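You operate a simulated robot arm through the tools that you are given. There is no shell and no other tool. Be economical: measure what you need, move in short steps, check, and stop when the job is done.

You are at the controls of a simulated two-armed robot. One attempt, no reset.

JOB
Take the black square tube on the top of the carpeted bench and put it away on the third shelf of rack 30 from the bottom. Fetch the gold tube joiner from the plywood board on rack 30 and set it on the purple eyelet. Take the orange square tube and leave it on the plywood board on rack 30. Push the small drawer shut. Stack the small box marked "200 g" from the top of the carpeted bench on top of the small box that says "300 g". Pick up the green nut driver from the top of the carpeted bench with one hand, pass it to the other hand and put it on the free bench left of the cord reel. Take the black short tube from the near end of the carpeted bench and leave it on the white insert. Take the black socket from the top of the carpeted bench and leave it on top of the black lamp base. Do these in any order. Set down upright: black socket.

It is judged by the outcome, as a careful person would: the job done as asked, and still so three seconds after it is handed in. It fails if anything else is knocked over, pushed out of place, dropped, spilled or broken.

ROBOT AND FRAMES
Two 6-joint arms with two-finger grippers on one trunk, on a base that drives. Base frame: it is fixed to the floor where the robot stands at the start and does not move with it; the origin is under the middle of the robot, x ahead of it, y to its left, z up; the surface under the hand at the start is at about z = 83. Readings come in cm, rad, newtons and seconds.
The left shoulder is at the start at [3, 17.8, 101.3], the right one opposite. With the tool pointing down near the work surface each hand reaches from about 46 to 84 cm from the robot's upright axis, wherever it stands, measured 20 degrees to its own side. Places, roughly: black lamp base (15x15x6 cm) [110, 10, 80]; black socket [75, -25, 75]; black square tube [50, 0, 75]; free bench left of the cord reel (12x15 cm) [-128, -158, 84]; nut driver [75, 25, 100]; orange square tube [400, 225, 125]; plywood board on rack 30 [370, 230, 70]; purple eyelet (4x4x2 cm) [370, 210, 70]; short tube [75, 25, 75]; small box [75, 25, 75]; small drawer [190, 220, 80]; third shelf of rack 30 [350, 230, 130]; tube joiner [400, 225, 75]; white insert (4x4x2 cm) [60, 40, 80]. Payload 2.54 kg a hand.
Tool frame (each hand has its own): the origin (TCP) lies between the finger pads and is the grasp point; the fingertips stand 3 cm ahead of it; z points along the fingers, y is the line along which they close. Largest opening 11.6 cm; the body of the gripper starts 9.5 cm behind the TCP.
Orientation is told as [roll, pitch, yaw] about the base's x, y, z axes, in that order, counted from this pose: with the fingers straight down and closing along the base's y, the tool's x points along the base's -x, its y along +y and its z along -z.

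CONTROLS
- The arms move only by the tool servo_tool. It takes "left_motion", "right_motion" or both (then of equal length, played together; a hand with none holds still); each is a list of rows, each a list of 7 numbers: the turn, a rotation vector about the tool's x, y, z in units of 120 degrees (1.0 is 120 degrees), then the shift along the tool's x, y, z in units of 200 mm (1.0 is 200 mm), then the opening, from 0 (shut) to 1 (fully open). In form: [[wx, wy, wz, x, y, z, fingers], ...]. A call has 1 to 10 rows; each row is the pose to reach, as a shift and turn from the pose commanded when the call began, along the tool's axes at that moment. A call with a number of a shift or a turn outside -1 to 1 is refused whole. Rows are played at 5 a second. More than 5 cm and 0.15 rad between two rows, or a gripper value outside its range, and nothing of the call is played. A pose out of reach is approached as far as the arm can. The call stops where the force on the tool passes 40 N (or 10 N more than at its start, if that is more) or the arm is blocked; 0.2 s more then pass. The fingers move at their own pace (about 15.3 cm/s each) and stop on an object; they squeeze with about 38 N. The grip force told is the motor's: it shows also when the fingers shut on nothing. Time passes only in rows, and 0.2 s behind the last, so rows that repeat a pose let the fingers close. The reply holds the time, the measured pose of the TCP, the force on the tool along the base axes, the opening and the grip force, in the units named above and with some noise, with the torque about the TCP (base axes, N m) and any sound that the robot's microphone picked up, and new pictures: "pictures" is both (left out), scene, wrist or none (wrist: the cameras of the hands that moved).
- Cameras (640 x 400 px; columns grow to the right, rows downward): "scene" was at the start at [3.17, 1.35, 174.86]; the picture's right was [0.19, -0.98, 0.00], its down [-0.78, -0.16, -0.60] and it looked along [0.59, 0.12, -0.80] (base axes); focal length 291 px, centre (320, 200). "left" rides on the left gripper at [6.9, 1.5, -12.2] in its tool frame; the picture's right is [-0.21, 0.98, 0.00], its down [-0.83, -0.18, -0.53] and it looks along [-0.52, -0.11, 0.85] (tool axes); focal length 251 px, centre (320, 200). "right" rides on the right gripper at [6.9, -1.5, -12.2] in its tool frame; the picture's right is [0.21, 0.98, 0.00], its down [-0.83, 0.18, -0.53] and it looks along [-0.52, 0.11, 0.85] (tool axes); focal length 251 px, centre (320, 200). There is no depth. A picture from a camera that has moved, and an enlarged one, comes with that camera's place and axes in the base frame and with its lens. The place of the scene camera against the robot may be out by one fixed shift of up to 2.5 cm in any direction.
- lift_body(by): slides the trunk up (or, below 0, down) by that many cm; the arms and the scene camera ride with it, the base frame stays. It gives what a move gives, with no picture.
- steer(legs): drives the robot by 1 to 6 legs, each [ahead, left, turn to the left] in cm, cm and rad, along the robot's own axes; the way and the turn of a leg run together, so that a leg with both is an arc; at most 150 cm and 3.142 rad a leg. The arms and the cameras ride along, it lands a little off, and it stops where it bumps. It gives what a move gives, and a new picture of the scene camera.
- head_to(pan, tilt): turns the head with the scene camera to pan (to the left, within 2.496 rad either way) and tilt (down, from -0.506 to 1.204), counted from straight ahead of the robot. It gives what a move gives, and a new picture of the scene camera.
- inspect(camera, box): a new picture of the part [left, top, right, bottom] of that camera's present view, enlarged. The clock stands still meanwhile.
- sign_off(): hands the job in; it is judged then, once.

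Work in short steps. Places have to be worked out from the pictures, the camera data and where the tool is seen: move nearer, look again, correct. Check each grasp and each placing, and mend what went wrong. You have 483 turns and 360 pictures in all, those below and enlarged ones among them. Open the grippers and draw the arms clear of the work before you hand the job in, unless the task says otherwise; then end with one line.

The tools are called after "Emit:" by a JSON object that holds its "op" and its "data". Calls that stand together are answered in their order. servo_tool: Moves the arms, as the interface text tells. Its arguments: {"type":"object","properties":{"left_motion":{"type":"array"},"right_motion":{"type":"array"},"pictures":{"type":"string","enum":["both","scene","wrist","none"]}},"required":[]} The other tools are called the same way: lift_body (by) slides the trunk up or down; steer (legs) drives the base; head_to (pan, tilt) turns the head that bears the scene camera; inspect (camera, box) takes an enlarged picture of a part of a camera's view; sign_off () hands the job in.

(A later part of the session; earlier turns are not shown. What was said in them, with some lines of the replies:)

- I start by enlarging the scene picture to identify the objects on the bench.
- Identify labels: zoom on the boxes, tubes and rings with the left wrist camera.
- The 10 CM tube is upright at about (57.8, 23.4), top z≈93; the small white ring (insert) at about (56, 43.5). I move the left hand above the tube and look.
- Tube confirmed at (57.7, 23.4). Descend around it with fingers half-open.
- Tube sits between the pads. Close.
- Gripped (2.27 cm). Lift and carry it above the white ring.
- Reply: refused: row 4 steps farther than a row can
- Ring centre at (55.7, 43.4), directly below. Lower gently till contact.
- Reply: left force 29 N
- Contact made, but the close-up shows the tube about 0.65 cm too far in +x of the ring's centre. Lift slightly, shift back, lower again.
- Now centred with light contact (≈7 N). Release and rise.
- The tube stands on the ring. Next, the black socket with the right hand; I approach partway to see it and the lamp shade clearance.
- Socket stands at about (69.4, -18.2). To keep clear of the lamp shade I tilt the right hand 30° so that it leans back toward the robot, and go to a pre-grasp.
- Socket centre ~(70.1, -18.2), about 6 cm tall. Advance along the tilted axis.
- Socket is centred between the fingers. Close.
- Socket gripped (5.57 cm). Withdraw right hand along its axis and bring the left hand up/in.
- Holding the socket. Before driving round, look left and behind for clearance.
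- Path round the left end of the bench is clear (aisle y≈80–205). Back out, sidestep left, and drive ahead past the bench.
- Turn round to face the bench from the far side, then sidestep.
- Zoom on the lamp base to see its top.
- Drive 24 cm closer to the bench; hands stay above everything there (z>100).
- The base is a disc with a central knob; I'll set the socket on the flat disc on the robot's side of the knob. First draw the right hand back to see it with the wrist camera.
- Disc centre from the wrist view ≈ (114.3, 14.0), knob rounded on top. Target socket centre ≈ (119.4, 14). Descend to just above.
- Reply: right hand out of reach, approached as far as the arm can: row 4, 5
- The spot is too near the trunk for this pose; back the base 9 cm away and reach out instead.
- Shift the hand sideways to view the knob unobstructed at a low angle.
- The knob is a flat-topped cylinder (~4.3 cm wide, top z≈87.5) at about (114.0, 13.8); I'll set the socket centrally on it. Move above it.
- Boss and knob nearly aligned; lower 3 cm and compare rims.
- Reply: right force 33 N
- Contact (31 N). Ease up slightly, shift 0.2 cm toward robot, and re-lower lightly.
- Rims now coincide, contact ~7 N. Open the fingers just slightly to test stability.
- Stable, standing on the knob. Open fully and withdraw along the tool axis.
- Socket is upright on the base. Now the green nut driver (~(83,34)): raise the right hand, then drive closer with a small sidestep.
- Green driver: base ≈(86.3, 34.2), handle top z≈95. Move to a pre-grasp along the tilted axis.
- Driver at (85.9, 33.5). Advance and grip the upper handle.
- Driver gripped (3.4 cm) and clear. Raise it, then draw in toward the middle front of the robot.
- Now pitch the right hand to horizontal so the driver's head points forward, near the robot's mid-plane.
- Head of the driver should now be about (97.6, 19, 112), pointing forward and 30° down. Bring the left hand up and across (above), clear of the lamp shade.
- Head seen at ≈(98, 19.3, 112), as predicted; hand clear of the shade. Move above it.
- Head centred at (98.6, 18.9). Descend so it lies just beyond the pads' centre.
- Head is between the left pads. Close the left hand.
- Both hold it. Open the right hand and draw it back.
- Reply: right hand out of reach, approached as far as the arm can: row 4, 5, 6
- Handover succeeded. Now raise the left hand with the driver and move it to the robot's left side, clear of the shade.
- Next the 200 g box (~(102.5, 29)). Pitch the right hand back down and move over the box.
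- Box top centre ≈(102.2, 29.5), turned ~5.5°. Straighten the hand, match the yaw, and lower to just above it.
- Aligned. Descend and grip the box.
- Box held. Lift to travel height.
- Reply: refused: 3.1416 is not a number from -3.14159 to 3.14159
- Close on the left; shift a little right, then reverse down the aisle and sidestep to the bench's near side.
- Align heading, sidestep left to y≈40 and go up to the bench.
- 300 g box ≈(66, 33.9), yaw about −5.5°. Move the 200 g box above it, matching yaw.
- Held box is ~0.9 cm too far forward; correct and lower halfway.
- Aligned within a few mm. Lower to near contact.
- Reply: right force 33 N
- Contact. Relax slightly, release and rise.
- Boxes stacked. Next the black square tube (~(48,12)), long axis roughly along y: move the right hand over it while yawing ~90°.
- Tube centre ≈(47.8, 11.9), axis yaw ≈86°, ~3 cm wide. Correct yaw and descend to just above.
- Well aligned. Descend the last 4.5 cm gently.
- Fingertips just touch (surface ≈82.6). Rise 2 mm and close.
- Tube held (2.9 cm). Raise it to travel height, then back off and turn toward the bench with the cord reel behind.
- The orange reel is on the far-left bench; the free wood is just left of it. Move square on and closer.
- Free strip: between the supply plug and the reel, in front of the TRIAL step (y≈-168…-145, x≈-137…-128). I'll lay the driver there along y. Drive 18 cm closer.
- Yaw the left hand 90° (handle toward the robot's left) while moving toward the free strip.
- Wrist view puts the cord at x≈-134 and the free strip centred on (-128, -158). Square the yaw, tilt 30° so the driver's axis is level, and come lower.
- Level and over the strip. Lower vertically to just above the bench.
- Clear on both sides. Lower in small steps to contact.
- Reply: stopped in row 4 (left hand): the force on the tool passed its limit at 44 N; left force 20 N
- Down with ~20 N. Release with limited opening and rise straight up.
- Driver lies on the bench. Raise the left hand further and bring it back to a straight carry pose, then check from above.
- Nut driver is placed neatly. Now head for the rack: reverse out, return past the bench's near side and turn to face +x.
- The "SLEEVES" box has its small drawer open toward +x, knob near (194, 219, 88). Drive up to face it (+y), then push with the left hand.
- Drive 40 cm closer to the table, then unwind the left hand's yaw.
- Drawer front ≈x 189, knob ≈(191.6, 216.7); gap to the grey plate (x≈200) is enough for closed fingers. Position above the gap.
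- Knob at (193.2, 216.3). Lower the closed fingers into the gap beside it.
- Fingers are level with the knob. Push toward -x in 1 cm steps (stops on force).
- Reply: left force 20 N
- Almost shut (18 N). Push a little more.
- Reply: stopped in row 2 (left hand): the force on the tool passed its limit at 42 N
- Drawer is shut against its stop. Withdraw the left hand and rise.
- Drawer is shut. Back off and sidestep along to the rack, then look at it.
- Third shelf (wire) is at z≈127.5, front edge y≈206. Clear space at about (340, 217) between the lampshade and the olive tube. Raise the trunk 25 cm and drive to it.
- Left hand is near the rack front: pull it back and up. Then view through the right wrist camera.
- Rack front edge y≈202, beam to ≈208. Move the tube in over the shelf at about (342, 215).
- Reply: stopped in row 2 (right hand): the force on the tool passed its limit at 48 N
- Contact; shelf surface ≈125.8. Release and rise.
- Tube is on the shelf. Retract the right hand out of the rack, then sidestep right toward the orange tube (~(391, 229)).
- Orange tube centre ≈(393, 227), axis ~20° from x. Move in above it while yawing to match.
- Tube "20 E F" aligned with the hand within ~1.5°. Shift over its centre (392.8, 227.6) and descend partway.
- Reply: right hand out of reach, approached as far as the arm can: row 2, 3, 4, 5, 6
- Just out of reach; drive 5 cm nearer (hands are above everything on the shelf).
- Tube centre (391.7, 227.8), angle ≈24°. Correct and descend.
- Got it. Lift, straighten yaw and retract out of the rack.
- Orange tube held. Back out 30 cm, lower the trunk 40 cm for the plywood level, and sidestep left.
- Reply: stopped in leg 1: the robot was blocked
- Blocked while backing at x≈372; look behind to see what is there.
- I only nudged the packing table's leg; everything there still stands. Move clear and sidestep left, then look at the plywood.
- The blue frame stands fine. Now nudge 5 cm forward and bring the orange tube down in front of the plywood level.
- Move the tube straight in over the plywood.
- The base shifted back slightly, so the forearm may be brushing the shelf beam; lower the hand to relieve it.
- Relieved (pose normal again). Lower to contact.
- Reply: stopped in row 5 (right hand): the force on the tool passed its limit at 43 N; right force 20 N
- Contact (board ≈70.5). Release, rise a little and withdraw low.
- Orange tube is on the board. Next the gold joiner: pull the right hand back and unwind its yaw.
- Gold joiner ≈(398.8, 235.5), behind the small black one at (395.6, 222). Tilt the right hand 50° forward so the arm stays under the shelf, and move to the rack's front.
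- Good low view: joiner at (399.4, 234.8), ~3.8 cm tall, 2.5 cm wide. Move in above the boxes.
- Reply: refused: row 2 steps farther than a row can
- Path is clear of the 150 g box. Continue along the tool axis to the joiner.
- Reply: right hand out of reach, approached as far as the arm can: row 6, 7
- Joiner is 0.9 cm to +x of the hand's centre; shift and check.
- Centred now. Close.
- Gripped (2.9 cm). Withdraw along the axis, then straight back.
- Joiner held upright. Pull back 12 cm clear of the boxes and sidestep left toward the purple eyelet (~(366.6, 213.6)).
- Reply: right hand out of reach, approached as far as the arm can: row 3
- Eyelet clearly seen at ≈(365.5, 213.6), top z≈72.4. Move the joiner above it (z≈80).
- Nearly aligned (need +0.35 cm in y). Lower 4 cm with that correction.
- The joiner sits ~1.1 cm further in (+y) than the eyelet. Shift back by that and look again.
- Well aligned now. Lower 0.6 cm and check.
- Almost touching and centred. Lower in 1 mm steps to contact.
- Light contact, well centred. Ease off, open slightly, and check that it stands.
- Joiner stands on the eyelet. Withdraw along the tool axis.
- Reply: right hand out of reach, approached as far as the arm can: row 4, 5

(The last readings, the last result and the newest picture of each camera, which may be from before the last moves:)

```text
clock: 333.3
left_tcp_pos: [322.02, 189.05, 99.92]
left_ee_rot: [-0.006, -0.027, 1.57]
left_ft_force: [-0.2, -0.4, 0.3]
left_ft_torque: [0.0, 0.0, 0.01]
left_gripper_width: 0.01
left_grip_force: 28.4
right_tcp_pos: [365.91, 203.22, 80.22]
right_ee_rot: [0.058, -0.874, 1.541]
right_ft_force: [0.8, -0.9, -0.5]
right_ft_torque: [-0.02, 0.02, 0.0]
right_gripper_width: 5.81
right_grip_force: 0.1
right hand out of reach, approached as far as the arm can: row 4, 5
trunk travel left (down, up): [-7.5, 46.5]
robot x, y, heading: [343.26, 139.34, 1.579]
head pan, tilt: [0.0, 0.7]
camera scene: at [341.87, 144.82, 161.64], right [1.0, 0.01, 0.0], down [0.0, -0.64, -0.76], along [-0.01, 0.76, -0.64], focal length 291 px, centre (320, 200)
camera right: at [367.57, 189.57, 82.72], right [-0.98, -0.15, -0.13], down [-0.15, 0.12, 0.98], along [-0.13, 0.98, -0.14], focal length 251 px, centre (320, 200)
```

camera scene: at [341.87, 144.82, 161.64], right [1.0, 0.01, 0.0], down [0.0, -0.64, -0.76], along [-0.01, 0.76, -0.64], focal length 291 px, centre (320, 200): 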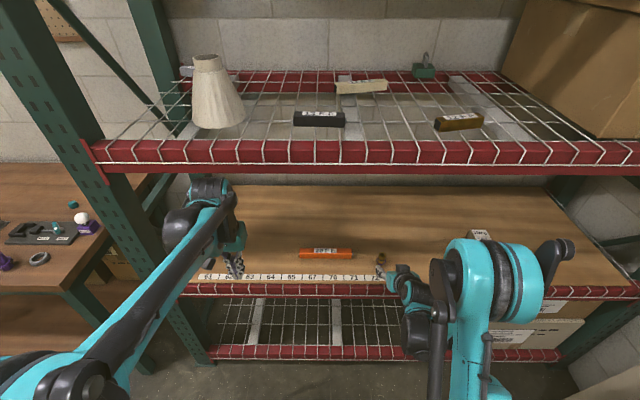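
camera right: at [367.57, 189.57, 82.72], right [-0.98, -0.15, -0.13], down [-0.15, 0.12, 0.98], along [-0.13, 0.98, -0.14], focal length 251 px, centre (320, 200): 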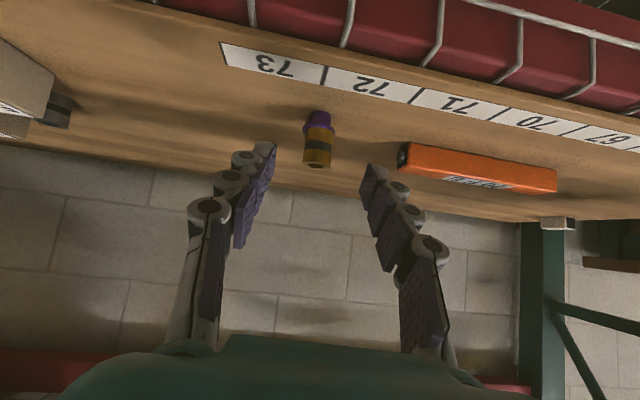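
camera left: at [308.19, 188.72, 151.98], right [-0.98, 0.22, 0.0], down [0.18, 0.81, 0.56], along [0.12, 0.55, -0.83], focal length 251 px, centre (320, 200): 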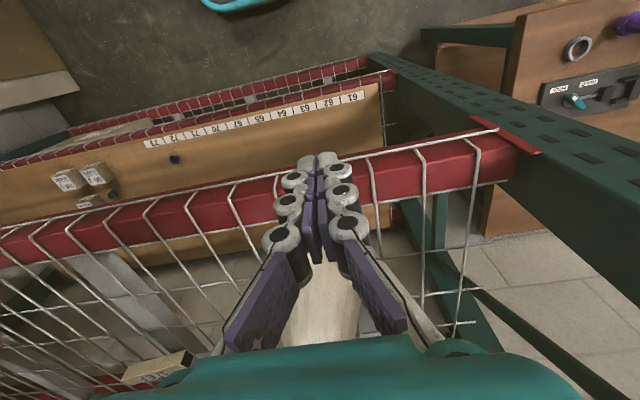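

All items placed. Back away from the rack, then take a last look at the bench.

Emit:
{"op": "steer", "data": {"legs": [[-25, 0, 0]]}}

Emit:
{"op": "head_to", "data": {"pan": 1.9, "tilt": 0.35}}

Emit:
{"op": "inspect", "data": {"camera": "scene", "box": [200, 130, 440, 280]}}

```text
clock: 335.1
left_tcp_pos: [322.17, 163.81, 99.98]
left_ee_rot: [-0.008, -0.029, 1.571]
left_ft_force: [-0.3, 0.0, 0.8]
left_ft_torque: [0.04, -0.05, 0.0]
left_gripper_width: 0.01
left_grip_force: 28.6
right_tcp_pos: [365.87, 178.19, 80.37]
right_ee_rot: [0.061, -0.876, 1.54]
right_ft_force: [1.2, 0.1, 0.3]
right_ft_torque: [0.0, 0.0, -0.01]
right_gripper_width: 5.79
right_grip_force: 0.1
trunk travel left (down, up): [-7.5, 46.5]
robot x, y, heading: [342.94, 114.23, 1.577]
head pan, tilt: [0.0, 0.7]
camera scene: at [342.04, 119.54, 161.65], right [1.0, 0.01, 0.0], down [0.0, -0.64, -0.77], along [-0.01, 0.77, -0.64], focal length 291 px, centre (320, 200)
```

scene: 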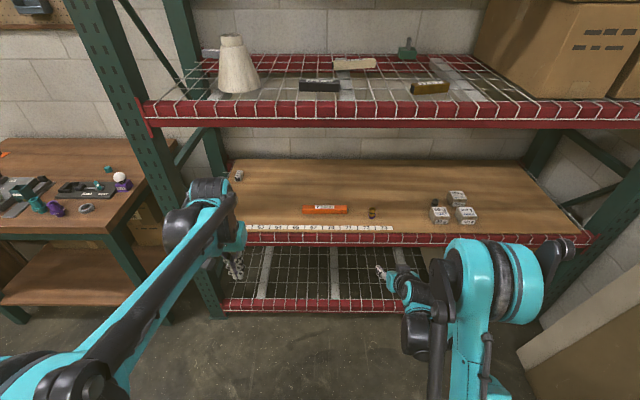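

```text
clock: 337.0
left_tcp_pos: [322.14, 163.88, 99.92]
left_ee_rot: [-0.006, -0.026, 1.568]
left_ft_force: [-0.6, 0.9, -0.4]
left_ft_torque: [0.01, 0.01, -0.02]
left_gripper_width: 0.02
left_grip_force: 28.6
right_tcp_pos: [365.95, 178.18, 80.39]
right_ee_rot: [0.058, -0.874, 1.54]
right_ft_force: [0.6, -0.3, -0.4]
right_ft_torque: [0.0, -0.02, 0.02]
right_gripper_width: 5.79
right_grip_force: 0.0
trunk travel left (down, up): [-7.5, 46.5]
robot x, y, heading: [343.09, 114.29, 1.578]
head pan, tilt: [1.901, 0.351]
camera scene: at [333.31, 108.11, 164.78], right [-0.33, 0.94, 0.0], down [0.32, 0.11, -0.94], along [-0.89, -0.31, -0.34], focal length 291 px, centre (320, 200)
```

scene: 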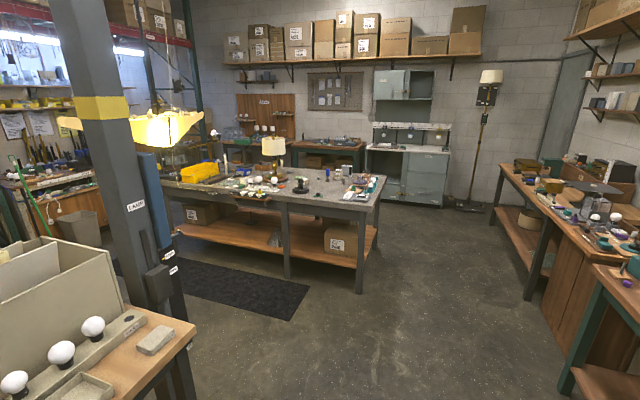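

```text
2.67 times, centred on (320, 205) of scene
camera zoom: at [333.31, 108.11, 164.78], right [-0.33, 0.94, 0.0], down [0.32, 0.11, -0.94], along [-0.89, -0.31, -0.34], focal length 777 px, centre (320, 187)
```

zoom: 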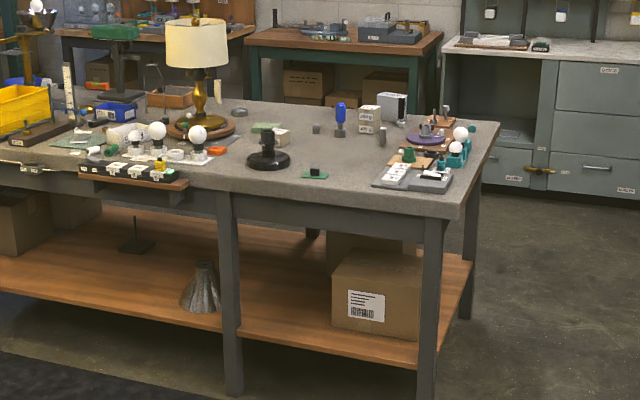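

Socket and box stack still stand. Open both grippers and sign off.

Emit:
{"op": "servo_tool", "data": {"left_motion": [[0, 0, 0, 0, 0, 0, 0.8], [0, 0, 0, 0, 0, 0, 1]], "right_motion": [[0, 0, 0, 0, 0, 0, 0.8], [0, 0, 0, 0, 0, 0, 1]], "pictures": "none"}}

Emit:
{"op": "sign_off", "data": {}}

```text
clock: 337.6
left_tcp_pos: [322.08, 163.76, 99.99]
left_ee_rot: [-0.007, -0.029, 1.569]
left_ft_force: [0.6, -0.4, -0.2]
left_ft_torque: [-0.04, -0.01, -0.01]
left_gripper_width: 11.6
left_grip_force: 0.1
right_tcp_pos: [365.95, 178.14, 80.24]
right_ee_rot: [0.058, -0.876, 1.541]
right_ft_force: [0.3, 0.0, 0.0]
right_ft_torque: [-0.02, 0.0, 0.03]
right_gripper_width: 11.6
right_grip_force: 0.0
trunk travel left (down, up): [-7.5, 46.5]
robot x, y, heading: [343.41, 114.53, 1.58]
head pan, tilt: [1.901, 0.351]
```

```text
The job is handed in.
```

All eight tasks are done and the job is handed in, with the grippers open and the arms clear; while backing from the rack the base nudged the packing table's leg once, and everything on that table was still standing.
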